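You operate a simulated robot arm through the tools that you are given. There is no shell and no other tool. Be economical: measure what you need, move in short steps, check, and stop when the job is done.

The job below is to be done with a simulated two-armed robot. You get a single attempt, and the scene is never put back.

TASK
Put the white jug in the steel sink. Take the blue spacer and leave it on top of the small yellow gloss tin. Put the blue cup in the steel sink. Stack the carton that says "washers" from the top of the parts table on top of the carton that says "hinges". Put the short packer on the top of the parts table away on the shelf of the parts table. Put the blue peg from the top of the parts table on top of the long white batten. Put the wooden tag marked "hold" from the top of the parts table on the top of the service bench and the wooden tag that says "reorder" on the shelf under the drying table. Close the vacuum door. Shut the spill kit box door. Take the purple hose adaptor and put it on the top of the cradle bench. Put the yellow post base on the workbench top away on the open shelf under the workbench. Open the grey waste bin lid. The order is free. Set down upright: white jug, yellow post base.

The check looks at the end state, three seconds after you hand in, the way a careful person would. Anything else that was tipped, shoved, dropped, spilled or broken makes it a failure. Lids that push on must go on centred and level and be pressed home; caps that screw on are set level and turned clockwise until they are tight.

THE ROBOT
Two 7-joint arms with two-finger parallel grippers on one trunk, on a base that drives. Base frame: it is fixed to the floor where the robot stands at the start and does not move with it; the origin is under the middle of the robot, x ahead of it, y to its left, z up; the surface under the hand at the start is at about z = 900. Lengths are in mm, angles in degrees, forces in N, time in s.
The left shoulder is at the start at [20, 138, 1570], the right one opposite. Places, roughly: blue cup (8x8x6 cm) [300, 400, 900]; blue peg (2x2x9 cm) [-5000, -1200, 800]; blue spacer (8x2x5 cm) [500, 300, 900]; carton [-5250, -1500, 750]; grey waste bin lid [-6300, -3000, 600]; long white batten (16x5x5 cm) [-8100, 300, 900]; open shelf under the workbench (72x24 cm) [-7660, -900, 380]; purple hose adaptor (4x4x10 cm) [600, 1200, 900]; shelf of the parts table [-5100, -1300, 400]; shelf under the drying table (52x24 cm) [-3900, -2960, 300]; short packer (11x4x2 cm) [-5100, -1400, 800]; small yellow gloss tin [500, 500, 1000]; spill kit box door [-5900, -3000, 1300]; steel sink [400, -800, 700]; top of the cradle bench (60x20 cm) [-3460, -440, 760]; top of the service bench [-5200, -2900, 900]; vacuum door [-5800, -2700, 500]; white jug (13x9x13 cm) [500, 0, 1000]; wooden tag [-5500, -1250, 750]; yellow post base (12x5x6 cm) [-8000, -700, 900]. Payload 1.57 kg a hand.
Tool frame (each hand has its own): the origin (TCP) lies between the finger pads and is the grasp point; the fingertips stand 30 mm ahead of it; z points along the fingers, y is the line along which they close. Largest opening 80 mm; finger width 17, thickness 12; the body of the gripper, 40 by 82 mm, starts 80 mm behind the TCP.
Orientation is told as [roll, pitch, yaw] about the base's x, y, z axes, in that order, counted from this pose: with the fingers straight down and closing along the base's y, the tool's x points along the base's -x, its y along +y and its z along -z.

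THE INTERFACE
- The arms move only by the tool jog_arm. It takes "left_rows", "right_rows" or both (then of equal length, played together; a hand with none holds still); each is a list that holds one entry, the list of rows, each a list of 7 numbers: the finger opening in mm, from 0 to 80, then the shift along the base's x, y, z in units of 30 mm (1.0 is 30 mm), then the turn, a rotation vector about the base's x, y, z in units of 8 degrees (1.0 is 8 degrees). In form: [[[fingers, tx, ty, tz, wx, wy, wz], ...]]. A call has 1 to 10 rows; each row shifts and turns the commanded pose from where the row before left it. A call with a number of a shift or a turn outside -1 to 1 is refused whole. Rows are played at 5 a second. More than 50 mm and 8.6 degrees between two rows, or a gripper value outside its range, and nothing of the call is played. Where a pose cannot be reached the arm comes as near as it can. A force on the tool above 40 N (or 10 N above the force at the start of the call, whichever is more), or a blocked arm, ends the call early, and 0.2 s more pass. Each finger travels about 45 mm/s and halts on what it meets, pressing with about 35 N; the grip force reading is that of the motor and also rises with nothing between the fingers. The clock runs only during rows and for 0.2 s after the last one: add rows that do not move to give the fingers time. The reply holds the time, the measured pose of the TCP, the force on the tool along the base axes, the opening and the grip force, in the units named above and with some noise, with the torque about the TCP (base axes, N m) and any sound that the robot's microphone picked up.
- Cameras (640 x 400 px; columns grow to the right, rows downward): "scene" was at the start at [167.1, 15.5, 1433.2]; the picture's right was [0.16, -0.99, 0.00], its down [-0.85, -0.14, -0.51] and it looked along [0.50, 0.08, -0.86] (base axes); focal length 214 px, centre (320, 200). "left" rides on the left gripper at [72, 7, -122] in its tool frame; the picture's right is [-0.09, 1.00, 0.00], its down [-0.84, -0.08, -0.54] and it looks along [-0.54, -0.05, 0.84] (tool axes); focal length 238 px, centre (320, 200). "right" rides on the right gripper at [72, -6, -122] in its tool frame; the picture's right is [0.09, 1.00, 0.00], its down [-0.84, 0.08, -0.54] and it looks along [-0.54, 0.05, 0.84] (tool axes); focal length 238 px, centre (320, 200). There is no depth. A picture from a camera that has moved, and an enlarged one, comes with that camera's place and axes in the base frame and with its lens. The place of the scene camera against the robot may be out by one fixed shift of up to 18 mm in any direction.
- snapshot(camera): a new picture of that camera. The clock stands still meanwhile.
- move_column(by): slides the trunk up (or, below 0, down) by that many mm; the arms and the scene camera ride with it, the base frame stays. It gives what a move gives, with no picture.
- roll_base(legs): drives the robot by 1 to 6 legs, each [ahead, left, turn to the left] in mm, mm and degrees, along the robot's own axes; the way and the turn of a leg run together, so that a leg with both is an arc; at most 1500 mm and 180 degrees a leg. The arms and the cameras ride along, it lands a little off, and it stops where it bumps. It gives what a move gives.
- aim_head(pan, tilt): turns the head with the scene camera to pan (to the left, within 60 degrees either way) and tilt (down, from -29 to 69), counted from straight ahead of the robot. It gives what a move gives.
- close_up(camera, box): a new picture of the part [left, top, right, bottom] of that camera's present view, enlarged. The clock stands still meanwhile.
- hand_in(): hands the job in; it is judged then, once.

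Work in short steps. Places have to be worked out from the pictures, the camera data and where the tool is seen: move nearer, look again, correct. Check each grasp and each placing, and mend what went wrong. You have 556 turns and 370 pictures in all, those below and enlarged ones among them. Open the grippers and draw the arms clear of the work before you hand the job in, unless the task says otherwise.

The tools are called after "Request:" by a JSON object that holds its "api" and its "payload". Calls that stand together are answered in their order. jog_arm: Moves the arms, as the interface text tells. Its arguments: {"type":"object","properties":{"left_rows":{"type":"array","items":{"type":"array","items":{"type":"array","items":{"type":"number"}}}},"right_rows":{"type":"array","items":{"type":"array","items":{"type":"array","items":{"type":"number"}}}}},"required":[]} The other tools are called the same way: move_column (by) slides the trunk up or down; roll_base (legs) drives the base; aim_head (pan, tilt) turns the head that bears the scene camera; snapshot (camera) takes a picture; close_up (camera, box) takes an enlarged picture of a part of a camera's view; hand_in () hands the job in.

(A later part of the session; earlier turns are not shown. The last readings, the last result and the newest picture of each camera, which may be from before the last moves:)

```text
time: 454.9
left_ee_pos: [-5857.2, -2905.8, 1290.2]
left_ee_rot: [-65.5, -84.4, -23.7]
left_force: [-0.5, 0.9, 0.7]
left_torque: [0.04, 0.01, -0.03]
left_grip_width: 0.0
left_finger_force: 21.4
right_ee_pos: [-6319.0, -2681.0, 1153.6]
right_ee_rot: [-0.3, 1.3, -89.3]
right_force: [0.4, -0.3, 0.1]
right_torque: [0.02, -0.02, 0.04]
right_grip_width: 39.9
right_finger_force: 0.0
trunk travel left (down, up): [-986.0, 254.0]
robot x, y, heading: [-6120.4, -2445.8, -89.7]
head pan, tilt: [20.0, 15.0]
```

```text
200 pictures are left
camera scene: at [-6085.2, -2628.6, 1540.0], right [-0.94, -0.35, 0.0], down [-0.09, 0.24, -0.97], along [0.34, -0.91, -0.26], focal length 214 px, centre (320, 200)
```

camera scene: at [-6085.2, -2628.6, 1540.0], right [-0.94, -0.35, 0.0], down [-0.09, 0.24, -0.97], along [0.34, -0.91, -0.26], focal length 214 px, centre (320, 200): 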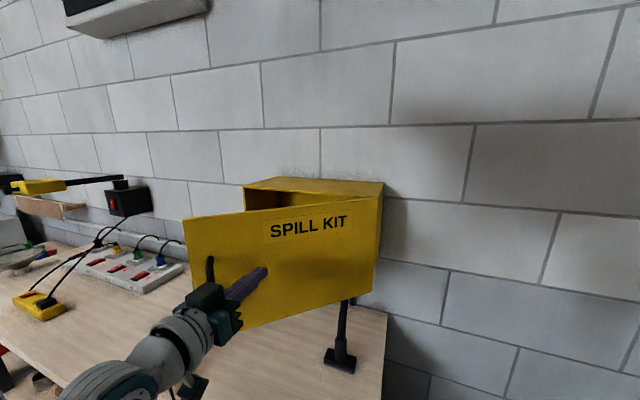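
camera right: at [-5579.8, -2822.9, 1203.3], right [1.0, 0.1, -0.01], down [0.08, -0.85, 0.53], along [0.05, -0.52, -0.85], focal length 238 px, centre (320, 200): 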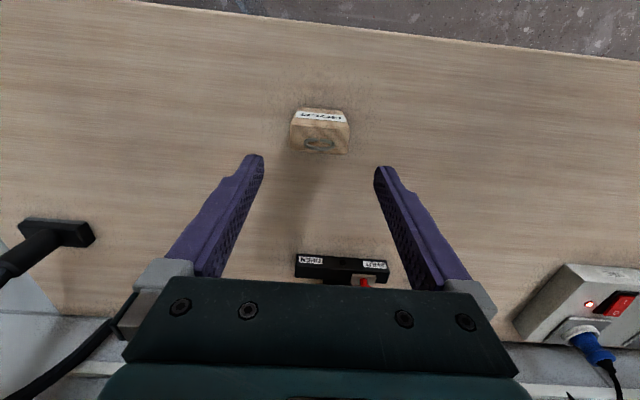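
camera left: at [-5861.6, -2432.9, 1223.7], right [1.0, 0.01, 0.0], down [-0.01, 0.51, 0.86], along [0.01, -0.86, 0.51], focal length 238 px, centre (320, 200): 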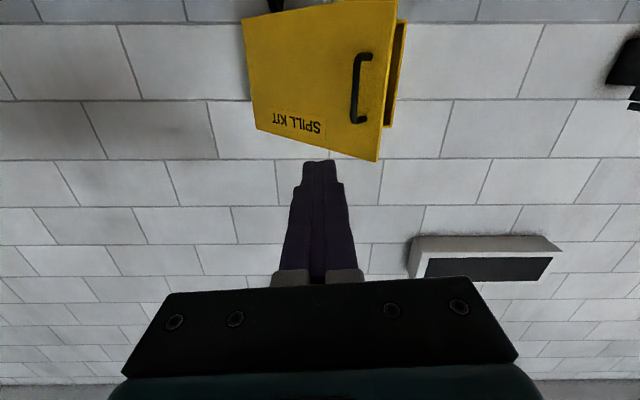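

Now push with the arm in steps.

Request:
{"api": "jog_arm", "payload": {"left_rows": [[[0, 0, -0.7, 0, 0, 0, 0], [0, 0, -0.7, 0, 0, 0, 0], [0, 0, -0.7, 0, 0, 0, 0], [0, 0, -0.5, 0, 0, 0, 0], [0, 0, 0, 0, 0, 0, 0]]]}}

Request:
{"api": "snapshot", "payload": {"camera": "scene"}}

```text
time: 456.1
left_ee_pos: [-5857.9, -2985.2, 1291.4]
left_ee_rot: [-65.7, -84.3, -23.6]
left_force: [0.1, -0.3, -0.3]
left_torque: [-0.03, 0.0, 0.0]
left_grip_width: 0.0
left_finger_force: 21.2
right_ee_pos: [-6319.5, -2681.3, 1153.7]
right_ee_rot: [-0.5, 1.0, -89.3]
right_force: [1.1, -0.4, 0.5]
right_torque: [-0.02, 0.02, 0.01]
right_grip_width: 40.0
right_finger_force: 0.0
trunk travel left (down, up): [-986.0, 254.0]
robot x, y, heading: [-6120.1, -2445.9, -89.7]
head pan, tilt: [20.0, 15.0]
```

```text
199 pictures are left
camera scene: at [-6085.2, -2628.6, 1540.1], right [-0.94, -0.35, 0.0], down [-0.09, 0.24, -0.97], along [0.34, -0.91, -0.26], focal length 214 px, centre (320, 200)
```

scene: 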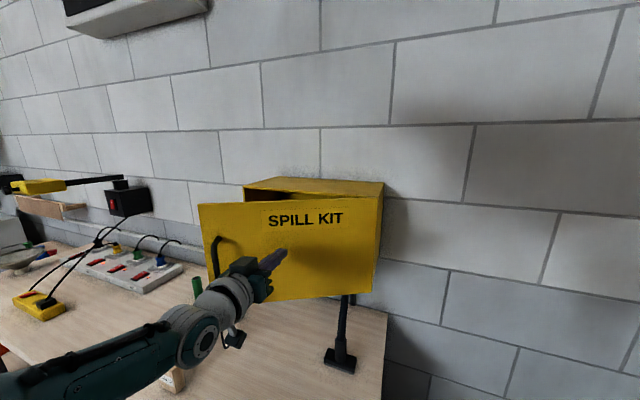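

Request:
{"api": "jog_arm", "payload": {"left_rows": [[[0, 0, -0.7, 0, 0, 0, 0], [0, 0, -0.7, 0, 0, 0, 0], [0, 0, -0.5, 0, 0, 0, 0], [0, 0, -0.4, 0, 0, 0, 0], [0, 0, -0.4, 0, 0, 0, 0], [0, 0, 0, 0, 0, 0, 0]]]}}

Request:
{"api": "snapshot", "payload": {"camera": "scene"}}

```text
time: 457.5
left_ee_pos: [-5855.9, -3024.9, 1311.2]
left_ee_rot: [-65.6, -84.3, -23.7]
left_force: [0.5, 0.4, -0.5]
left_torque: [-0.01, 0.02, -0.03]
left_grip_width: 0.0
left_finger_force: 21.5
left hand out of reach, approached as far as the arm can: row 2, 3, 4, 5
right_ee_pos: [-6318.0, -2681.7, 1153.5]
right_ee_rot: [-0.4, 1.2, -89.2]
right_force: [-0.6, -0.1, -0.3]
right_torque: [0.01, 0.04, -0.02]
right_grip_width: 40.0
right_finger_force: 0.0
trunk travel left (down, up): [-986.0, 254.0]
robot x, y, heading: [-6117.7, -2443.1, -89.5]
head pan, tilt: [20.0, 15.0]
```

```text
198 pictures are left
camera scene: at [-6085.2, -2628.6, 1540.1], right [-0.94, -0.35, 0.0], down [-0.09, 0.24, -0.97], along [0.34, -0.91, -0.26], focal length 214 px, centre (320, 200)
```

scene: 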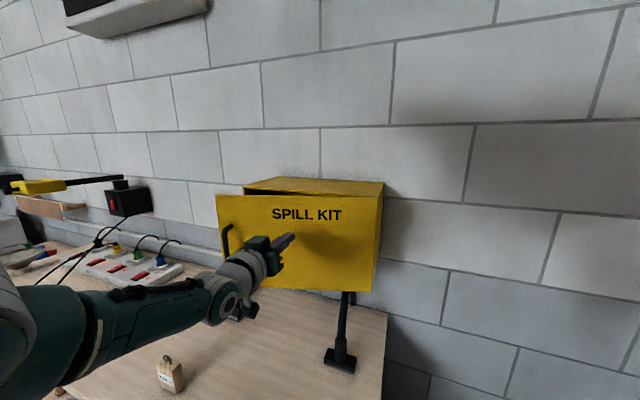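

Arm stretched; push on with the base 60 mm.

Request:
{"api": "roll_base", "payload": {"legs": [[60, 0, 0]]}}

Request:
{"api": "snapshot", "payload": {"camera": "scene"}}

```text
time: 458.5
left_ee_pos: [-5855.5, -3087.0, 1311.9]
left_ee_rot: [-65.3, -84.4, -23.9]
left_force: [-0.4, -0.1, -0.2]
left_torque: [0.0, 0.03, -0.02]
left_grip_width: 0.1
left_finger_force: 20.9
right_ee_pos: [-6318.3, -2742.5, 1155.3]
right_ee_rot: [-0.4, 1.2, -89.2]
right_force: [-1.3, -0.3, 0.8]
right_torque: [0.0, -0.01, 0.01]
right_grip_width: 39.9
right_finger_force: 0.0
trunk travel left (down, up): [-986.0, 254.0]
robot x, y, heading: [-6118.3, -2505.0, -89.3]
head pan, tilt: [20.0, 15.0]
```

```text
197 pictures are left
camera scene: at [-6084.8, -2690.4, 1540.0], right [-0.94, -0.35, 0.0], down [-0.09, 0.24, -0.97], along [0.34, -0.91, -0.26], focal length 214 px, centre (320, 200)
```

scene: 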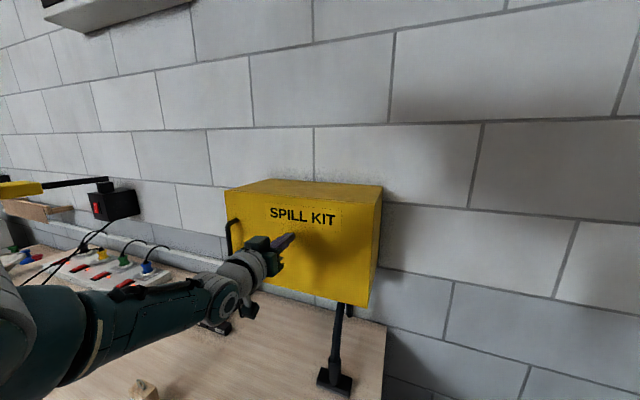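

Request:
{"api": "close_up", "payload": {"camera": "scene", "box": [210, 165, 400, 320]}}

Request:
{"api": "roll_base", "payload": {"legs": [[12, 0, 0]]}}

```text
2.58 times, centred on (305, 242) of scene
camera zoom: at [-6084.8, -2690.4, 1540.0], right [-0.94, -0.35, 0.0], down [-0.09, 0.24, -0.97], along [0.34, -0.91, -0.26], focal length 554 px, centre (359, 90)
```

zoom: 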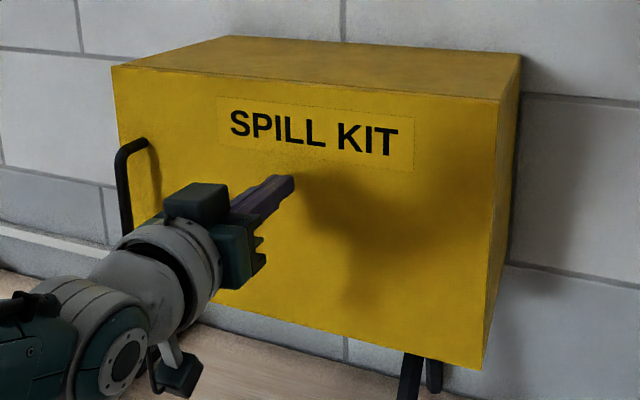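

```text
time: 459.2
left_ee_pos: [-5856.6, -3099.3, 1311.1]
left_ee_rot: [-65.2, -84.3, -24.0]
left_force: [-0.6, 0.1, -1.3]
left_torque: [0.0, 0.04, -0.04]
left_grip_width: 0.0
left_finger_force: 21.7
right_ee_pos: [-6318.9, -2754.0, 1154.5]
right_ee_rot: [-0.4, 1.1, -89.1]
right_force: [0.2, -0.2, -0.2]
right_torque: [0.0, 0.0, 0.03]
right_grip_width: 40.2
right_finger_force: 0.0
trunk travel left (down, up): [-986.0, 254.0]
robot x, y, heading: [-6122.3, -2520.0, -89.5]
head pan, tilt: [20.0, 15.0]
```

Visually shut. Press slightly more to confirm.

Request:
{"api": "roll_base", "payload": {"legs": [[10, 0, 0]]}}

Request:
{"api": "roll_base", "payload": {"legs": [[8, 0, 0]]}}

```text
time: 460.1
left_ee_pos: [-5855.7, -3104.8, 1310.4]
left_ee_rot: [-67.1, -84.4, -22.1]
left_force: [-1.1, 7.1, 0.9]
left_torque: [-0.08, 0.01, -0.06]
left_grip_width: 0.0
left_finger_force: 21.7
right_ee_pos: [-6318.2, -2760.9, 1153.9]
right_ee_rot: [-0.4, 1.3, -89.2]
right_force: [0.0, 0.0, -0.1]
right_torque: [0.05, -0.01, 0.0]
right_grip_width: 40.0
right_finger_force: 0.1
trunk travel left (down, up): [-986.0, 254.0]
robot x, y, heading: [-6121.8, -2523.3, -89.4]
head pan, tilt: [20.0, 15.0]
stopped in leg 1: the force on the tool passed its limit at 51 N (the readings are from after the stop); the commanded pose is now the measured one
```

```text
time: 460.8
left_ee_pos: [-5855.2, -3105.7, 1310.8]
left_ee_rot: [-70.4, -84.7, -18.8]
left_force: [-0.9, 12.0, 2.2]
left_torque: [-0.14, 0.02, -0.11]
left_grip_width: 0.0
left_finger_force: 21.8
right_ee_pos: [-6317.4, -2762.7, 1153.9]
right_ee_rot: [-0.4, 1.4, -89.1]
right_force: [-0.2, 0.0, 0.2]
right_torque: [0.01, 0.0, 0.02]
right_grip_width: 39.9
right_finger_force: 0.1
trunk travel left (down, up): [-986.0, 254.0]
robot x, y, heading: [-6120.1, -2526.2, -89.0]
head pan, tilt: [20.0, 15.0]
stopped in leg 1: the force on the tool passed its limit at 59 N (the readings are from after the stop); the commanded pose is now the measured one
```

Spill kit door is shut. Back off and look at the waste bin.

Request:
{"api": "roll_base", "payload": {"legs": [[-450, 0, 0]]}}

Request:
{"api": "aim_head", "payload": {"pan": -10, "tilt": 45}}

Request:
{"api": "snapshot", "payload": {"camera": "scene"}}

```text
time: 463.5
left_ee_pos: [-5860.5, -2660.3, 1311.1]
left_ee_rot: [-71.6, -84.7, -17.9]
left_force: [-0.3, 0.2, -0.6]
left_torque: [-0.02, -0.01, -0.02]
left_grip_width: 0.1
left_finger_force: 21.3
right_ee_pos: [-6321.9, -2316.4, 1153.1]
right_ee_rot: [-0.4, 1.3, -89.3]
right_force: [0.1, -0.9, -0.2]
right_torque: [0.01, -0.01, 0.0]
right_grip_width: 40.1
right_finger_force: 0.1
trunk travel left (down, up): [-986.0, 254.0]
robot x, y, heading: [-6124.9, -2081.3, -89.8]
head pan, tilt: [20.0, 15.0]
```

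```text
time: 464.4
left_ee_pos: [-5860.5, -2660.0, 1312.4]
left_ee_rot: [-71.6, -84.7, -17.9]
left_force: [-0.1, 0.3, 0.8]
left_torque: [0.0, -0.01, 0.01]
left_grip_width: 0.1
left_finger_force: 20.8
right_ee_pos: [-6321.2, -2316.8, 1152.8]
right_ee_rot: [-0.4, 1.2, -89.2]
right_force: [-0.4, 0.4, -0.5]
right_torque: [0.0, -0.03, -0.02]
right_grip_width: 39.9
right_finger_force: 0.0
trunk travel left (down, up): [-986.0, 254.0]
robot x, y, heading: [-6124.1, -2081.3, -89.7]
head pan, tilt: [-10.0, 45.0]
```

```text
195 pictures are left
camera scene: at [-6134.1, -2257.3, 1493.3], right [-0.99, 0.17, 0.0], down [0.12, 0.7, -0.71], along [-0.12, -0.7, -0.71], focal length 214 px, centre (320, 200)
```

scene: 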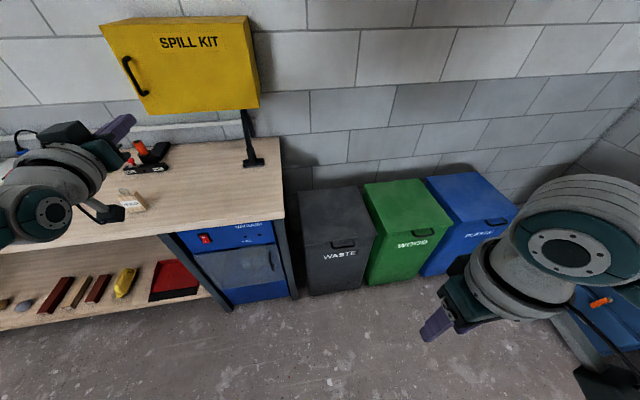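

Request:
{"api": "close_up", "payload": {"camera": "scene", "box": [290, 170, 400, 300]}}

Request:
{"api": "roll_base", "payload": {"legs": [[0, -150, 0]]}}

Request:
{"api": "move_column", "payload": {"by": -400}}

Request:
{"api": "aim_head", "payload": {"pan": 0, "tilt": 30}}

Request:
{"api": "snapshot", "payload": {"camera": "scene"}}

```text
3.08 times, centred on (345, 235) of scene
camera zoom: at [-6134.1, -2257.3, 1493.3], right [-0.99, 0.17, 0.0], down [0.12, 0.7, -0.71], along [-0.12, -0.7, -0.71], focal length 660 px, centre (243, 92)
```

zoom: 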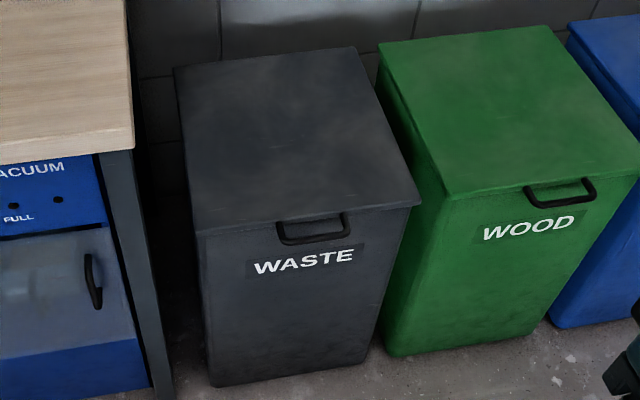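

```text
time: 465.8
left_ee_pos: [-6009.8, -2661.1, 1311.6]
left_ee_rot: [-71.8, -84.7, -17.8]
left_force: [0.0, -0.1, -0.6]
left_torque: [-0.02, -0.02, 0.01]
left_grip_width: 0.2
left_finger_force: 21.6
right_ee_pos: [-6469.8, -2317.6, 1153.8]
right_ee_rot: [-0.3, 1.4, -89.3]
right_force: [-0.7, 1.3, 1.0]
right_torque: [-0.01, -0.01, 0.03]
right_grip_width: 39.7
right_finger_force: 0.0
trunk travel left (down, up): [-986.0, 254.0]
robot x, y, heading: [-6267.7, -2084.0, -89.6]
head pan, tilt: [-10.0, 45.0]
```

```text
time: 469.6
left_ee_pos: [-6009.7, -2660.5, 912.0]
left_ee_rot: [-71.9, -84.7, -17.8]
left_force: [-0.1, 0.6, -0.3]
left_torque: [0.01, 0.01, 0.01]
left_grip_width: 0.0
left_finger_force: 21.6
right_ee_pos: [-6471.0, -2317.0, 753.8]
right_ee_rot: [-0.3, 1.4, -89.2]
right_force: [0.2, -0.3, 0.4]
right_torque: [0.0, -0.03, 0.0]
right_grip_width: 39.9
right_finger_force: 0.0
trunk travel left (down, up): [-586.0, 654.0]
robot x, y, heading: [-6268.0, -2082.6, -89.9]
head pan, tilt: [-10.0, 45.0]
```

```text
time: 470.4
left_ee_pos: [-6011.0, -2660.4, 911.4]
left_ee_rot: [-71.8, -84.6, -17.8]
left_force: [0.5, -0.1, -0.1]
left_torque: [-0.01, 0.01, -0.02]
left_grip_width: 0.0
left_finger_force: 21.0
right_ee_pos: [-6469.9, -2316.1, 753.3]
right_ee_rot: [-0.5, 1.3, -89.4]
right_force: [0.3, 0.0, 0.5]
right_torque: [0.0, 0.0, 0.0]
right_grip_width: 39.9
right_finger_force: 0.0
trunk travel left (down, up): [-586.0, 654.0]
robot x, y, heading: [-6272.1, -2081.2, -89.7]
head pan, tilt: [0.0, 30.0]
```

```text
193 pictures are left
camera scene: at [-6268.3, -2268.2, 1115.8], right [-1.0, 0.0, 0.0], down [0.0, 0.5, -0.87], along [0.0, -0.87, -0.5], focal length 214 px, centre (320, 200)
```

scene: 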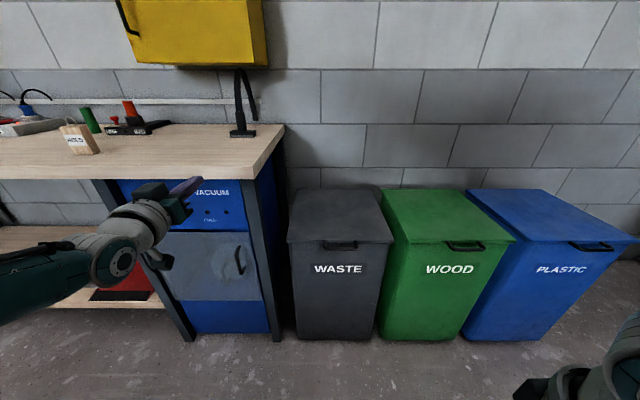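

Handle bar is at ≈[−6350, −2830, 610]. Pull the left arm in, shift right 340 mm to line the fist up under the bar.

Request:
{"api": "jog_arm", "payload": {"left_rows": [[[0, 0, 0.9, -0.3, 0, 0, 0], [0, 0, 0.9, -0.3, 0, 0, 0], [0, 0, 0.9, 0, 0, 0, 0], [0, 0, 0.9, 0, 0, 0, 0], [0, 0, 0.9, 0, 0, 0, 0], [0, 0, 0, 0, 0, 0, 0]]]}}

Request:
{"api": "roll_base", "payload": {"legs": [[0, -340, 0]]}}

Request:
{"api": "snapshot", "payload": {"camera": "left"}}

```text
time: 471.8
left_ee_pos: [-6011.6, -2526.2, 895.5]
left_ee_rot: [-71.9, -84.6, -17.7]
left_force: [0.0, -0.7, -0.4]
left_torque: [0.0, -0.01, 0.0]
left_grip_width: 0.2
left_finger_force: 20.9
right_ee_pos: [-6470.8, -2317.8, 754.9]
right_ee_rot: [-0.4, 1.3, -89.4]
right_force: [0.4, 0.7, -0.2]
right_torque: [0.01, -0.01, 0.03]
right_grip_width: 40.0
right_finger_force: 0.0
trunk travel left (down, up): [-586.0, 654.0]
robot x, y, heading: [-6270.3, -2084.5, -89.8]
head pan, tilt: [0.0, 30.0]
```

```text
time: 474.1
left_ee_pos: [-6350.2, -2526.3, 895.7]
left_ee_rot: [-72.0, -84.7, -17.5]
left_force: [-0.1, 0.3, -0.1]
left_torque: [-0.02, -0.02, 0.0]
left_grip_width: 0.0
left_finger_force: 21.3
right_ee_pos: [-6810.9, -2318.9, 753.4]
right_ee_rot: [-0.4, 1.3, -89.1]
right_force: [0.1, -0.3, 0.2]
right_torque: [-0.01, -0.01, -0.03]
right_grip_width: 40.0
right_finger_force: 0.1
trunk travel left (down, up): [-586.0, 654.0]
robot x, y, heading: [-6613.5, -2085.2, -89.8]
head pan, tilt: [0.0, 30.0]
```

```text
192 pictures are left
camera left: at [-6350.9, -2404.0, 826.7], right [1.0, 0.01, 0.0], down [-0.01, 0.52, 0.86], along [0.01, -0.86, 0.52], focal length 238 px, centre (320, 200)
```

left: 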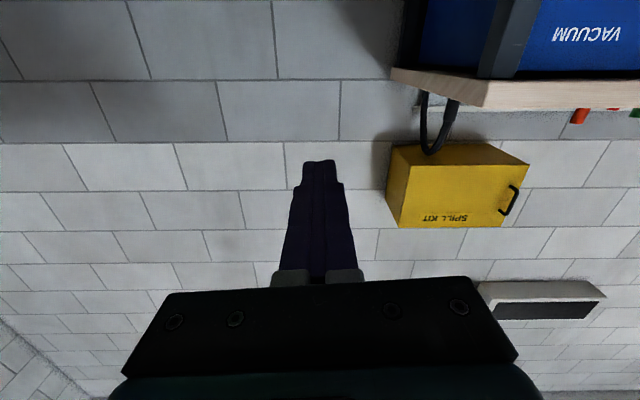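

Request:
{"api": "move_column", "payload": {"by": -310}}

Request:
{"api": "roll_base", "payload": {"legs": [[100, 0, 0]]}}

Request:
{"api": "snapshot", "payload": {"camera": "left"}}

Request:
{"api": "aim_head", "payload": {"pan": 25, "tilt": 30}}

Request:
{"api": "snapshot", "payload": {"camera": "scene"}}

```text
time: 477.1
left_ee_pos: [-6351.4, -2526.7, 586.2]
left_ee_rot: [-71.9, -84.5, -17.5]
left_force: [-0.3, -0.1, 0.2]
left_torque: [0.02, 0.0, 0.03]
left_grip_width: 0.0
left_finger_force: 21.3
right_ee_pos: [-6811.3, -2319.3, 443.8]
right_ee_rot: [-0.3, 1.2, -89.1]
right_force: [-0.1, 0.7, 0.5]
right_torque: [0.01, 0.0, 0.02]
right_grip_width: 39.9
right_finger_force: 0.1
trunk travel left (down, up): [-276.0, 964.0]
robot x, y, heading: [-6609.0, -2086.7, -89.4]
head pan, tilt: [0.0, 30.0]
```

```text
time: 478.3
left_ee_pos: [-6350.1, -2625.9, 584.8]
left_ee_rot: [-71.4, -84.7, -18.1]
left_force: [1.1, 0.7, 0.5]
left_torque: [0.04, 0.01, -0.01]
left_grip_width: 0.0
left_finger_force: 21.1
right_ee_pos: [-6809.7, -2418.4, 444.4]
right_ee_rot: [-0.4, 1.3, -89.1]
right_force: [0.7, -0.5, -0.1]
right_torque: [0.01, 0.0, 0.0]
right_grip_width: 39.9
right_finger_force: 0.0
trunk travel left (down, up): [-276.0, 964.0]
robot x, y, heading: [-6609.5, -2181.7, -89.3]
head pan, tilt: [0.0, 30.0]
```

```text
191 pictures are left
camera left: at [-6349.8, -2502.7, 516.4], right [1.0, 0.01, 0.0], down [-0.01, 0.52, 0.86], along [0.01, -0.86, 0.52], focal length 238 px, centre (320, 200)
```

left: 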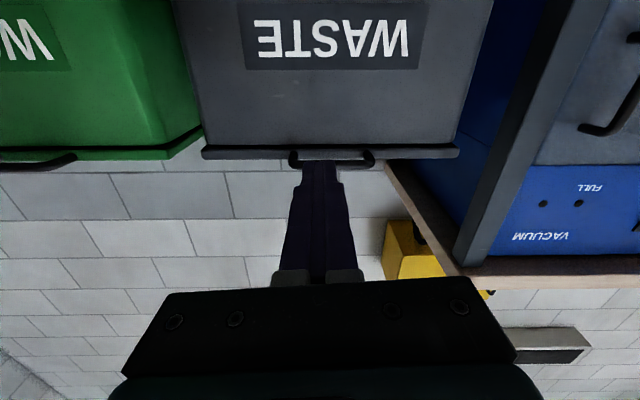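

```text
time: 479.2
left_ee_pos: [-6349.6, -2626.2, 585.4]
left_ee_rot: [-71.5, -84.8, -17.9]
left_force: [-0.8, -0.2, -0.2]
left_torque: [-0.01, 0.02, 0.02]
left_grip_width: 0.1
left_finger_force: 22.0
right_ee_pos: [-6809.9, -2419.0, 443.0]
right_ee_rot: [-0.3, 1.3, -89.1]
right_force: [0.1, -0.1, 0.1]
right_torque: [-0.01, 0.03, -0.03]
right_grip_width: 40.6
right_finger_force: 0.1
trunk travel left (down, up): [-276.0, 964.0]
robot x, y, heading: [-6610.4, -2185.7, -89.6]
head pan, tilt: [25.0, 30.0]
```

```text
190 pictures are left
camera scene: at [-6570.2, -2360.7, 805.8], right [-0.9, -0.43, 0.0], down [-0.21, 0.45, -0.87], along [0.37, -0.78, -0.5], focal length 214 px, centre (320, 200)
```

scene: 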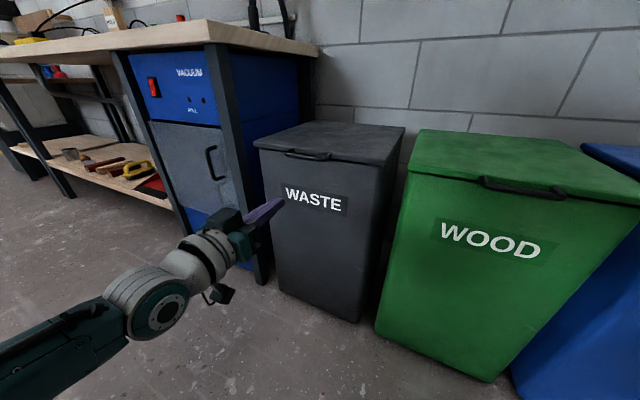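

Bar is at about y −2800, z 640, x −6333±55. Raise to z≈608 and drive in 168 mm so the fingertips pass under the bar.

Request:
{"api": "move_column", "payload": {"by": 20}}

Request:
{"api": "roll_base", "payload": {"legs": [[120, 5, 0]]}}

Request:
{"api": "snapshot", "payload": {"camera": "left"}}

Request:
{"api": "close_up", "payload": {"camera": "scene", "box": [180, 100, 430, 280]}}

```text
time: 479.8
left_ee_pos: [-6348.9, -2626.0, 604.9]
left_ee_rot: [-71.5, -84.7, -17.9]
left_force: [-0.1, 0.6, 0.0]
left_torque: [0.04, 0.01, 0.02]
left_grip_width: 0.1
left_finger_force: 21.3
right_ee_pos: [-6809.7, -2418.5, 463.3]
right_ee_rot: [-0.4, 1.3, -89.1]
right_force: [0.5, 0.7, 0.4]
right_torque: [0.02, -0.01, -0.01]
right_grip_width: 40.0
right_finger_force: 0.0
trunk travel left (down, up): [-296.0, 944.0]
robot x, y, heading: [-6609.7, -2180.9, -89.4]
head pan, tilt: [25.0, 30.0]
```

```text
time: 481.1
left_ee_pos: [-6344.8, -2741.4, 604.0]
left_ee_rot: [-71.0, -84.6, -18.4]
left_force: [-0.8, 0.1, -0.6]
left_torque: [0.02, 0.04, 0.02]
left_grip_width: 0.2
left_finger_force: 21.3
right_ee_pos: [-6805.2, -2533.5, 463.8]
right_ee_rot: [-0.3, 1.4, -89.2]
right_force: [0.7, -0.4, -0.6]
right_torque: [0.01, -0.01, 0.02]
right_grip_width: 39.8
right_finger_force: 0.0
trunk travel left (down, up): [-296.0, 944.0]
robot x, y, heading: [-6605.5, -2301.3, -89.5]
head pan, tilt: [25.0, 30.0]
```

```text
189 pictures are left
camera left: at [-6344.7, -2619.0, 536.2], right [1.0, 0.01, 0.0], down [-0.01, 0.52, 0.86], along [0.0, -0.86, 0.52], focal length 238 px, centre (320, 200)
```

left: 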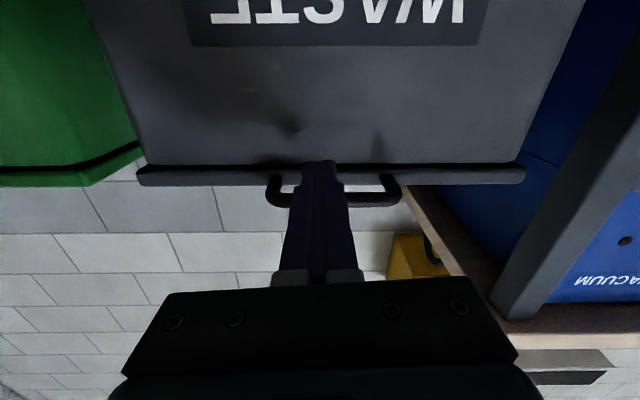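

```text
2.22 times, centred on (305, 190) of scene
camera zoom: at [-6564.7, -2476.6, 825.8], right [-0.9, -0.43, 0.0], down [-0.21, 0.45, -0.87], along [0.37, -0.78, -0.5], focal length 477 px, centre (353, 222)
```

zoom: 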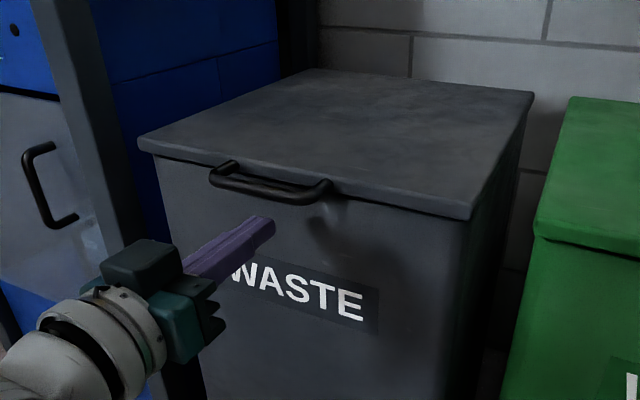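

Bar is straight ahead above the fist. Drive in 70 more, then lift with the trunk.

Request:
{"api": "roll_base", "payload": {"legs": [[70, 0, 0]]}}

Request:
{"api": "move_column", "payload": {"by": 40}}

Request:
{"api": "close_up", "payload": {"camera": "scene", "box": [150, 100, 450, 300]}}

```text
time: 482.1
left_ee_pos: [-6344.4, -2787.2, 603.6]
left_ee_rot: [-75.9, -84.8, -13.6]
left_force: [-0.7, 10.6, 2.1]
left_torque: [-0.15, 0.03, -0.11]
left_grip_width: 0.2
left_finger_force: 21.0
right_ee_pos: [-6805.2, -2584.6, 464.0]
right_ee_rot: [-0.3, 1.3, -89.2]
right_force: [-0.1, -0.5, 0.8]
right_torque: [-0.01, 0.03, -0.01]
right_grip_width: 39.9
right_finger_force: 0.1
trunk travel left (down, up): [-296.0, 944.0]
robot x, y, heading: [-6604.1, -2354.2, -89.5]
head pan, tilt: [25.0, 30.0]
stopped in leg 1: the force on the tool passed its limit at 145 N (the readings are from after the stop); the commanded pose is now the measured one
```

```text
time: 482.9
left_ee_pos: [-6344.6, -2791.5, 647.0]
left_ee_rot: [-78.0, -84.9, -11.6]
left_force: [-0.2, 0.0, -2.2]
left_torque: [0.05, -0.02, 0.01]
left_grip_width: 0.0
left_finger_force: 21.1
right_ee_pos: [-6805.4, -2587.5, 503.5]
right_ee_rot: [-0.2, 1.1, -89.2]
right_force: [-0.6, 0.3, 0.1]
right_torque: [-0.01, -0.03, 0.0]
right_grip_width: 39.9
right_finger_force: 0.1
trunk travel left (down, up): [-336.0, 904.0]
robot x, y, heading: [-6605.5, -2352.8, -89.5]
head pan, tilt: [25.0, 30.0]
```

```text
2.00 times, centred on (300, 200) of scene
camera zoom: at [-6564.5, -2528.9, 865.9], right [-0.9, -0.43, 0.0], down [-0.21, 0.45, -0.87], along [0.37, -0.78, -0.5], focal length 429 px, centre (360, 200)
```

zoom: 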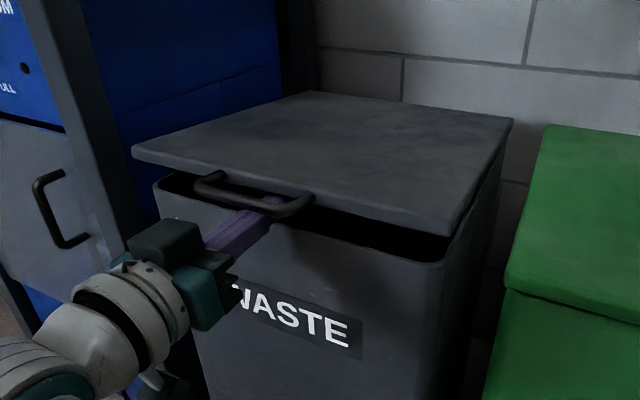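

The lid is lifting on the fist. Raise 50 more and advance with the arm.

Request:
{"api": "move_column", "payload": {"by": 45}}

Request:
{"api": "jog_arm", "payload": {"left_rows": [[[0, 0, -0.5, 0.3, 0, 0, 0], [0, 0, -0.5, 0.3, 0, 0, 0], [0, 0, -0.5, 0.3, 0, 0, 0], [0, 0, 0, 0, 0, 0, 0]]]}}

Request:
{"api": "close_up", "payload": {"camera": "scene", "box": [150, 60, 470, 300]}}

```text
time: 483.8
left_ee_pos: [-6345.6, -2791.1, 689.0]
left_ee_rot: [-77.2, -84.8, -12.4]
left_force: [0.4, -0.1, -1.1]
left_torque: [0.05, -0.01, -0.03]
left_grip_width: 0.1
left_finger_force: 21.4
right_ee_pos: [-6803.8, -2586.9, 548.5]
right_ee_rot: [-0.3, 1.1, -89.1]
right_force: [-0.1, 0.2, -0.5]
right_torque: [0.03, -0.01, -0.01]
right_grip_width: 39.7
right_finger_force: 0.1
trunk travel left (down, up): [-381.0, 859.0]
robot x, y, heading: [-6609.0, -2355.3, -89.6]
head pan, tilt: [25.0, 30.0]
```

```text
time: 484.8
left_ee_pos: [-6343.7, -2838.4, 717.7]
left_ee_rot: [-77.2, -84.8, -12.4]
left_force: [0.2, -0.2, -1.1]
left_torque: [0.05, -0.03, 0.0]
left_grip_width: 0.0
left_finger_force: 21.0
right_ee_pos: [-6804.0, -2587.7, 548.8]
right_ee_rot: [-0.3, 1.0, -89.2]
right_force: [-0.1, -0.4, 0.5]
right_torque: [0.0, -0.01, -0.01]
right_grip_width: 39.8
right_finger_force: 0.1
trunk travel left (down, up): [-381.0, 859.0]
robot x, y, heading: [-6607.1, -2354.0, -89.3]
head pan, tilt: [25.0, 30.0]
```

```text
1.67 times, centred on (310, 180) of scene
camera zoom: at [-6564.4, -2528.9, 910.8], right [-0.9, -0.43, 0.0], down [-0.21, 0.45, -0.87], along [0.37, -0.78, -0.5], focal length 358 px, centre (337, 233)
```

zoom: 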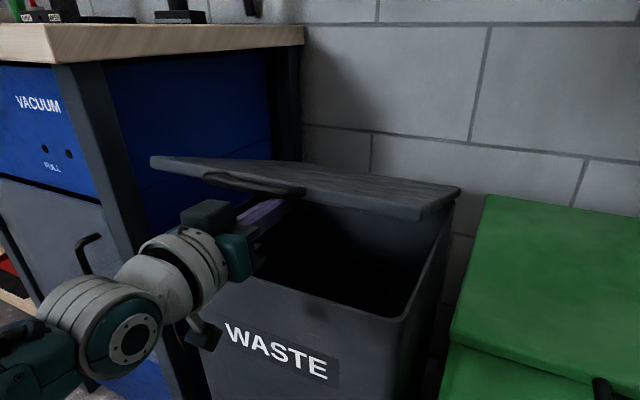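

Good. Advance the base 70 mm under the lid, then raise 100.

Request:
{"api": "roll_base", "payload": {"legs": [[70, 0, 0]]}}

Request:
{"api": "move_column", "payload": {"by": 100}}

Request:
{"api": "close_up", "payload": {"camera": "scene", "box": [150, 60, 470, 300]}}

```text
time: 485.8
left_ee_pos: [-6345.0, -2906.9, 716.4]
left_ee_rot: [-77.4, -84.8, -12.2]
left_force: [-0.3, 0.1, 0.4]
left_torque: [-0.1, 0.0, -0.01]
left_grip_width: 0.0
left_finger_force: 21.4
right_ee_pos: [-6804.0, -2657.5, 549.9]
right_ee_rot: [-0.2, 1.2, -89.2]
right_force: [0.7, 0.2, -0.2]
right_torque: [0.05, 0.0, 0.01]
right_grip_width: 40.0
right_finger_force: 0.1
trunk travel left (down, up): [-381.0, 859.0]
robot x, y, heading: [-6604.5, -2425.8, -90.2]
head pan, tilt: [25.0, 30.0]
```

```text
time: 487.1
left_ee_pos: [-6344.0, -2906.2, 817.8]
left_ee_rot: [-77.7, -84.9, -11.9]
left_force: [0.1, 2.1, -0.7]
left_torque: [-0.01, 0.01, 0.04]
left_grip_width: 0.0
left_finger_force: 21.1
right_ee_pos: [-6804.5, -2656.8, 649.4]
right_ee_rot: [-0.3, 1.2, -89.3]
right_force: [0.4, 0.6, -0.1]
right_torque: [0.0, -0.01, 0.02]
right_grip_width: 40.2
right_finger_force: 0.1
trunk travel left (down, up): [-481.0, 759.0]
robot x, y, heading: [-6602.6, -2420.8, -89.6]
head pan, tilt: [25.0, 30.0]
```

```text
1.67 times, centred on (310, 180) of scene
camera zoom: at [-6564.1, -2598.4, 1010.8], right [-0.9, -0.43, 0.0], down [-0.21, 0.45, -0.87], along [0.37, -0.78, -0.5], focal length 358 px, centre (337, 233)
```

zoom: 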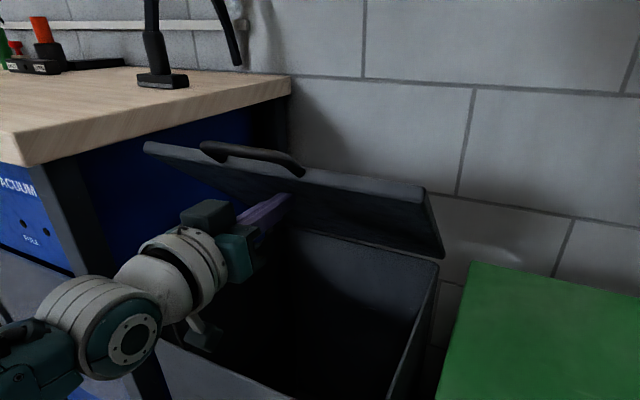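

Lid ≈40° open. Forward 60, up 60.

Request:
{"api": "roll_base", "payload": {"legs": [[60, 0, 0]]}}

Request:
{"api": "move_column", "payload": {"by": 70}}

Request:
{"api": "jog_arm", "payload": {"left_rows": [[[0, 0, -0.7, 0, 0, 0, 0], [0, 0, -0.7, 0, 0, 0, 0], [0, 0, -0.7, 0, 0, 0, 0], [0, 0, 0, 0, 0, 0, 0]]]}}

Request:
{"api": "close_up", "payload": {"camera": "scene", "box": [150, 60, 470, 300]}}

```text
time: 488.1
left_ee_pos: [-6342.6, -2967.1, 817.2]
left_ee_rot: [-77.7, -84.8, -11.9]
left_force: [0.0, 0.2, -0.7]
left_torque: [0.0, 0.01, 0.01]
left_grip_width: 0.0
left_finger_force: 21.1
right_ee_pos: [-6803.2, -2718.3, 649.7]
right_ee_rot: [-0.3, 1.1, -89.1]
right_force: [-0.1, -1.4, -0.7]
right_torque: [0.0, -0.03, 0.02]
right_grip_width: 39.9
right_finger_force: 0.0
trunk travel left (down, up): [-481.0, 759.0]
robot x, y, heading: [-6603.8, -2480.9, -89.6]
head pan, tilt: [25.0, 30.0]
```

```text
time: 489.1
left_ee_pos: [-6342.8, -2967.0, 888.4]
left_ee_rot: [-78.0, -84.8, -11.6]
left_force: [0.3, -0.6, 0.0]
left_torque: [0.0, -0.01, 0.0]
left_grip_width: 0.0
left_finger_force: 21.4
right_ee_pos: [-6804.4, -2718.1, 718.7]
right_ee_rot: [-0.4, 1.3, -89.2]
right_force: [0.5, 0.1, 0.2]
right_torque: [-0.03, -0.02, 0.02]
right_grip_width: 40.1
right_finger_force: 0.0
trunk travel left (down, up): [-551.0, 689.0]
robot x, y, heading: [-6607.8, -2481.4, -89.7]
head pan, tilt: [25.0, 30.0]
```

```text
time: 490.1
left_ee_pos: [-6342.4, -3029.5, 887.0]
left_ee_rot: [-77.1, -84.9, -12.4]
left_force: [1.4, 1.6, -0.4]
left_torque: [-0.02, 0.0, -0.07]
left_grip_width: 0.3
left_finger_force: 21.4
right_ee_pos: [-6803.9, -2717.6, 719.5]
right_ee_rot: [-0.2, 1.3, -89.3]
right_force: [0.0, -0.2, -0.4]
right_torque: [0.01, -0.02, -0.02]
right_grip_width: 40.0
right_finger_force: 0.1
trunk travel left (down, up): [-551.0, 689.0]
robot x, y, heading: [-6603.6, -2486.6, -89.8]
head pan, tilt: [25.0, 30.0]
```

```text
1.67 times, centred on (310, 180) of scene
camera zoom: at [-6563.5, -2658.5, 1080.8], right [-0.9, -0.43, 0.0], down [-0.21, 0.45, -0.87], along [0.37, -0.78, -0.5], focal length 358 px, centre (337, 233)
```

zoom: 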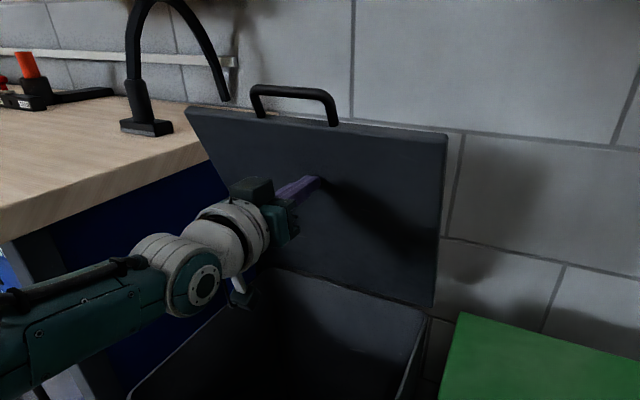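

Lid ≈75° open. Push further back until it stops.

Request:
{"api": "jog_arm", "payload": {"left_rows": [[[0, 0, -0.5, 0, 0, 0, 0], [0, 0, -0.5, 0, 0, 0, 0], [0, 0, -0.5, 0, 0, 0, 0], [0, 0, 0, 0, 0, 0, 0]]]}}

Request:
{"api": "roll_base", "payload": {"legs": [[25, 0, 0]]}}

Request:
{"api": "close_up", "payload": {"camera": "scene", "box": [150, 60, 470, 300]}}

```text
time: 491.1
left_ee_pos: [-6343.8, -3072.0, 889.7]
left_ee_rot: [-77.7, -84.8, -11.9]
left_force: [0.5, 0.7, 0.9]
left_torque: [0.02, 0.03, -0.01]
left_grip_width: 0.1
left_finger_force: 21.0
left hand out of reach, approached as far as the arm can: row 3
right_ee_pos: [-6804.2, -2716.9, 718.6]
right_ee_rot: [-0.4, 1.2, -89.2]
right_force: [-0.2, -0.3, -0.3]
right_torque: [0.0, 0.02, 0.0]
right_grip_width: 39.8
right_finger_force: 0.1
trunk travel left (down, up): [-551.0, 689.0]
robot x, y, heading: [-6602.2, -2480.2, -89.8]
head pan, tilt: [25.0, 30.0]
```

```text
time: 492.0
left_ee_pos: [-6341.9, -3095.9, 890.1]
left_ee_rot: [-77.2, -84.8, -12.3]
left_force: [0.5, 0.3, -0.2]
left_torque: [0.01, 0.02, 0.0]
left_grip_width: 0.0
left_finger_force: 21.0
right_ee_pos: [-6804.2, -2742.8, 719.5]
right_ee_rot: [-0.4, 1.3, -89.3]
right_force: [0.2, -0.5, -1.0]
right_torque: [0.02, -0.05, 0.0]
right_grip_width: 39.9
right_finger_force: 0.0
trunk travel left (down, up): [-551.0, 689.0]
robot x, y, heading: [-6602.8, -2503.5, -89.5]
head pan, tilt: [25.0, 30.0]
```

```text
1.67 times, centred on (310, 180) of scene
camera zoom: at [-6563.4, -2684.2, 1080.9], right [-0.9, -0.43, 0.0], down [-0.21, 0.45, -0.87], along [0.37, -0.78, -0.5], focal length 358 px, centre (337, 233)
```

zoom: 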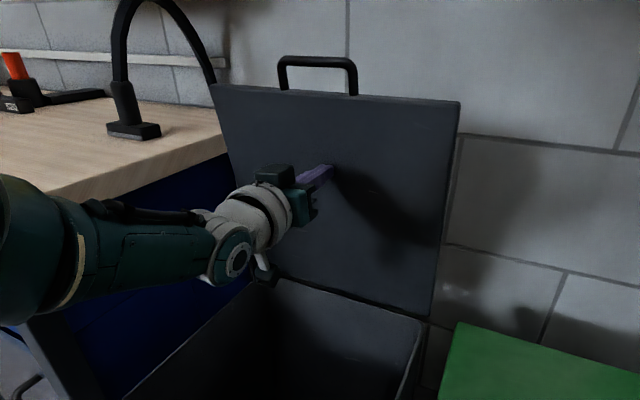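

Request:
{"api": "roll_base", "payload": {"legs": [[25, 0, 0]]}}

Request:
{"api": "roll_base", "payload": {"legs": [[20, 0, 0]]}}

Request:
{"api": "close_up", "payload": {"camera": "scene", "box": [150, 60, 470, 300]}}

```text
time: 492.8
left_ee_pos: [-6342.3, -3122.8, 890.1]
left_ee_rot: [-77.1, -84.8, -12.4]
left_force: [0.0, -0.1, -0.4]
left_torque: [0.0, 0.03, 0.0]
left_grip_width: 0.2
left_finger_force: 21.3
right_ee_pos: [-6803.1, -2768.1, 719.9]
right_ee_rot: [-0.3, 1.2, -89.2]
right_force: [0.0, -0.3, 0.3]
right_torque: [-0.01, 0.02, 0.02]
right_grip_width: 39.7
right_finger_force: 0.1
trunk travel left (down, up): [-551.0, 689.0]
robot x, y, heading: [-6600.5, -2530.2, -89.6]
head pan, tilt: [25.0, 30.0]
```

```text
time: 493.6
left_ee_pos: [-6342.8, -3142.0, 889.1]
left_ee_rot: [-77.1, -84.8, -12.5]
left_force: [-0.2, -0.3, -0.6]
left_torque: [-0.01, -0.01, -0.01]
left_grip_width: 0.0
left_finger_force: 21.0
right_ee_pos: [-6802.2, -2787.9, 719.0]
right_ee_rot: [-0.3, 1.1, -89.2]
right_force: [0.4, 0.5, 0.5]
right_torque: [0.0, -0.02, 0.01]
right_grip_width: 39.9
right_finger_force: 0.1
trunk travel left (down, up): [-551.0, 689.0]
robot x, y, heading: [-6606.0, -2550.4, -89.7]
head pan, tilt: [25.0, 30.0]
```

```text
1.67 times, centred on (310, 180) of scene
camera zoom: at [-6563.1, -2728.7, 1080.9], right [-0.9, -0.43, 0.0], down [-0.21, 0.45, -0.87], along [0.37, -0.78, -0.5], focal length 358 px, centre (337, 233)
```

zoom: 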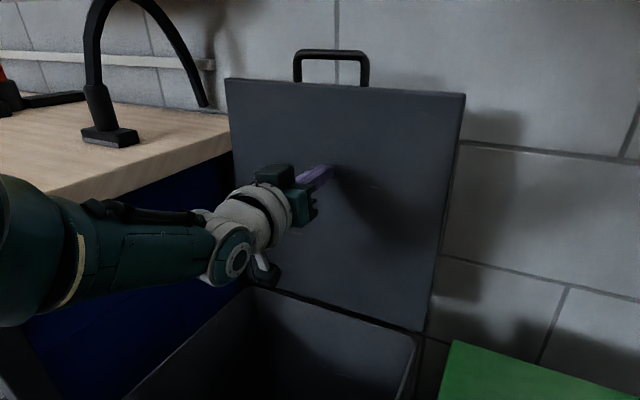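

It looks past vertical. Back off and see whether it stays.

Request:
{"api": "roll_base", "payload": {"legs": [[-120, 0, 0]]}}

Request:
{"api": "snapshot", "payload": {"camera": "scene"}}

```text
time: 494.8
left_ee_pos: [-6343.5, -3021.9, 889.2]
left_ee_rot: [-76.8, -84.8, -12.7]
left_force: [0.7, 0.5, -0.2]
left_torque: [-0.05, 0.02, 0.02]
left_grip_width: 0.1
left_finger_force: 21.2
right_ee_pos: [-6803.1, -2668.1, 719.3]
right_ee_rot: [-0.3, 1.2, -89.2]
right_force: [0.3, -0.6, -0.2]
right_torque: [-0.04, 0.02, 0.02]
right_grip_width: 39.9
right_finger_force: 0.1
trunk travel left (down, up): [-551.0, 689.0]
robot x, y, heading: [-6606.0, -2436.1, -89.5]
head pan, tilt: [25.0, 30.0]
```

```text
181 pictures are left
camera scene: at [-6563.8, -2609.3, 1080.8], right [-0.9, -0.43, 0.0], down [-0.21, 0.45, -0.87], along [0.37, -0.78, -0.5], focal length 214 px, centre (320, 200)
```

scene: 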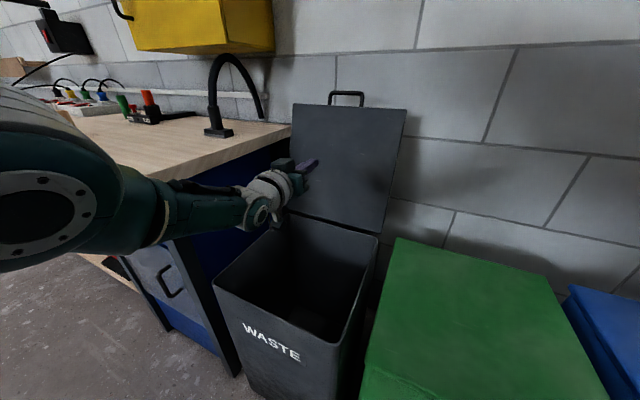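

Lid stays open. Back out fully and bring the left tool back to vertical.

Request:
{"api": "roll_base", "payload": {"legs": [[-400, 0, 0]]}}

Request:
{"api": "jog_arm", "payload": {"left_rows": [[[40, 0, 0.5, 0, 1, 0, 0], [40, 0, 0.5, 0, 1, 0, 0], [40, 0, 0.5, 0, 1, 0, 0], [40, 0, 0.5, 0, 1, 0, 0], [40, 0, 0.5, 0, 1, 0, 0], [40, 0, 0.5, 0, 1, 0, 0], [40, 0, 0.5, 0, 1, 0, 0], [40, 0, 0.5, 0, 1, 0, 0], [40, 0, 0.5, 0, 1, 0, 0], [40, 0, 0.5, 0, 1, 0, 0]]]}}

Request:
{"api": "snapshot", "payload": {"camera": "left"}}

Request:
{"api": "aim_head", "payload": {"pan": 10, "tilt": 30}}

Request:
{"api": "snapshot", "payload": {"camera": "scene"}}

```text
time: 497.3
left_ee_pos: [-6344.8, -2627.9, 889.0]
left_ee_rot: [-77.3, -84.8, -12.2]
left_force: [0.3, 0.9, -0.9]
left_torque: [0.0, 0.0, 0.01]
left_grip_width: 0.1
left_finger_force: 21.5
right_ee_pos: [-6805.8, -2273.6, 719.5]
right_ee_rot: [-0.4, 1.2, -89.2]
right_force: [0.4, -0.2, 0.3]
right_torque: [-0.04, -0.02, 0.0]
right_grip_width: 40.1
right_finger_force: 0.0
trunk travel left (down, up): [-551.0, 689.0]
robot x, y, heading: [-6610.9, -2036.9, -89.3]
head pan, tilt: [25.0, 30.0]
```

```text
time: 499.5
left_ee_pos: [-6345.3, -2479.3, 889.6]
left_ee_rot: [-0.3, -8.8, -85.0]
left_force: [0.5, -0.1, 0.9]
left_torque: [-0.01, 0.01, 0.0]
left_grip_width: 40.0
left_finger_force: 0.1
right_ee_pos: [-6806.2, -2274.4, 718.7]
right_ee_rot: [-0.3, 1.2, -89.2]
right_force: [-0.1, 0.2, -0.5]
right_torque: [-0.02, -0.02, 0.02]
right_grip_width: 40.1
right_finger_force: 0.0
trunk travel left (down, up): [-551.0, 689.0]
robot x, y, heading: [-6602.6, -2036.4, -89.6]
head pan, tilt: [25.0, 30.0]
```

```text
180 pictures are left
camera left: at [-6346.2, -2390.5, 999.2], right [1.0, 0.0, 0.01], down [-0.01, -0.75, 0.66], along [0.01, -0.66, -0.75], focal length 238 px, centre (320, 200)
```

left: 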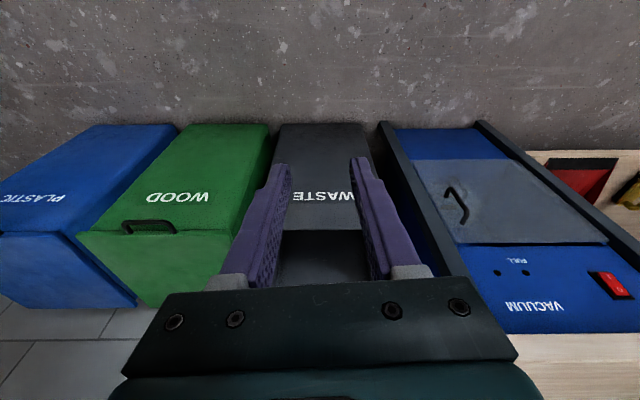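

```text
time: 500.2
left_ee_pos: [-6345.3, -2479.2, 888.8]
left_ee_rot: [-0.2, -8.9, -84.9]
left_force: [0.4, 0.3, 0.1]
left_torque: [0.02, 0.01, -0.03]
left_grip_width: 40.2
left_finger_force: 0.1
right_ee_pos: [-6806.1, -2274.1, 718.3]
right_ee_rot: [-0.2, 1.3, -89.2]
right_force: [-0.8, -0.1, 0.2]
right_torque: [-0.03, -0.02, -0.02]
right_grip_width: 39.8
right_finger_force: 0.0
trunk travel left (down, up): [-551.0, 689.0]
robot x, y, heading: [-6606.8, -2039.0, -89.8]
head pan, tilt: [10.0, 30.0]
```

```text
179 pictures are left
camera scene: at [-6589.0, -2222.4, 1080.8], right [-0.98, -0.18, 0.0], down [-0.09, 0.49, -0.87], along [0.16, -0.85, -0.5], focal length 214 px, centre (320, 200)
```

scene: 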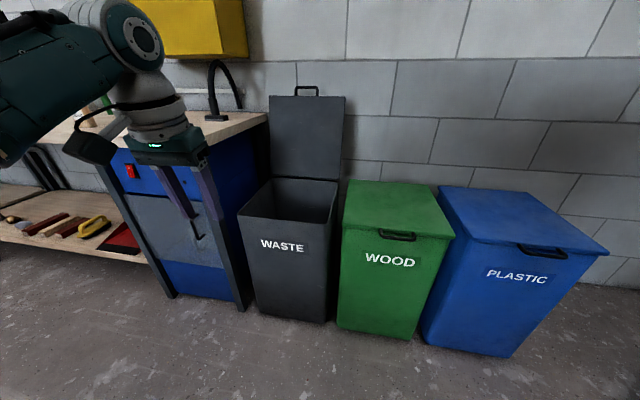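

All three lids/doors done. Raise, turn 180°, and return to the parts table for the blue peg with the right hand.

Request:
{"api": "move_column", "payload": {"by": 230}}

Request:
{"api": "roll_base", "payload": {"legs": [[0, 0, 90], [0, 0, 90], [0, -1400, 0]]}}

Request:
{"api": "aim_head", "payload": {"pan": 0, "tilt": 35}}

Request:
{"api": "snapshot", "payload": {"camera": "scene"}}

```text
time: 502.7
left_ee_pos: [-6346.2, -2479.8, 1119.2]
left_ee_rot: [-0.3, -8.9, -84.9]
left_force: [-0.7, -0.4, -0.1]
left_torque: [-0.02, 0.0, 0.04]
left_grip_width: 40.0
left_finger_force: 0.2
right_ee_pos: [-6806.3, -2273.8, 948.1]
right_ee_rot: [-0.3, 1.2, -89.2]
right_force: [-1.0, 0.4, -0.2]
right_torque: [-0.01, -0.01, 0.05]
right_grip_width: 39.9
right_finger_force: 0.1
trunk travel left (down, up): [-781.0, 459.0]
robot x, y, heading: [-6607.7, -2039.5, -89.6]
head pan, tilt: [10.0, 30.0]
```

```text
time: 517.4
left_ee_pos: [-5432.0, -1605.0, 1119.6]
left_ee_rot: [-0.3, -8.9, 93.9]
left_force: [-0.3, -0.6, -0.4]
left_torque: [0.0, -0.01, -0.02]
left_grip_width: 40.2
left_finger_force: 0.1
right_ee_pos: [-4977.0, -1819.8, 949.3]
right_ee_rot: [-0.2, 1.2, 89.6]
right_force: [-0.1, -0.2, -0.7]
right_torque: [0.01, -0.04, 0.0]
right_grip_width: 40.0
right_finger_force: 0.1
trunk travel left (down, up): [-781.0, 459.0]
robot x, y, heading: [-5180.9, -2049.7, 89.3]
head pan, tilt: [10.0, 30.0]
```

```text
time: 518.1
left_ee_pos: [-5432.3, -1603.9, 1119.8]
left_ee_rot: [-0.3, -8.8, 93.9]
left_force: [0.6, -0.7, 0.6]
left_torque: [0.03, 0.01, -0.03]
left_grip_width: 40.0
left_finger_force: 0.2
right_ee_pos: [-4976.8, -1818.7, 948.6]
right_ee_rot: [-0.3, 1.2, 89.6]
right_force: [-0.9, -1.0, -0.1]
right_torque: [-0.01, 0.02, -0.01]
right_grip_width: 40.2
right_finger_force: 0.1
trunk travel left (down, up): [-781.0, 459.0]
robot x, y, heading: [-5183.6, -2051.0, 89.3]
head pan, tilt: [0.0, 35.0]
```

```text
178 pictures are left
camera scene: at [-5177.2, -1857.9, 1303.1], right [1.0, -0.01, 0.0], down [-0.01, -0.57, -0.82], along [0.01, 0.82, -0.57], focal length 214 px, centre (320, 200)
```

scene: 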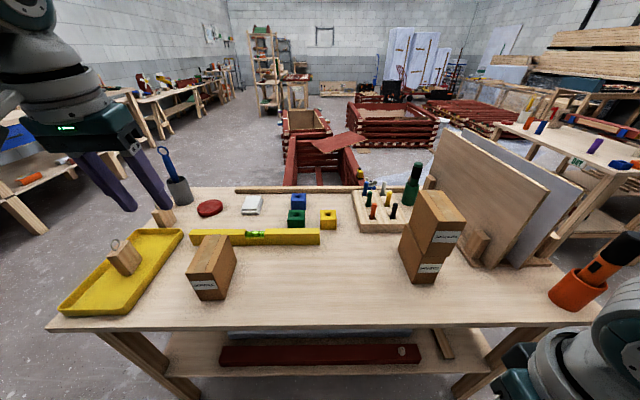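

Request:
{"api": "close_up", "payload": {"camera": "scene", "box": [330, 160, 440, 240]}}

```text
5.00 times, centred on (385, 200) of scene
camera zoom: at [-5177.2, -1857.9, 1303.1], right [1.0, -0.01, 0.0], down [-0.01, -0.57, -0.82], along [0.01, 0.82, -0.57], focal length 1072 px, centre (-5, 200)
```

zoom: 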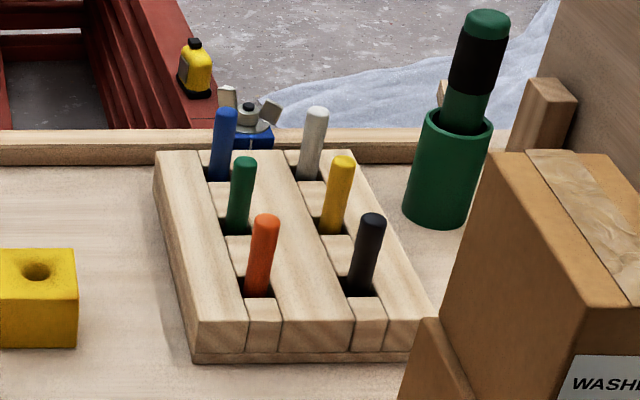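

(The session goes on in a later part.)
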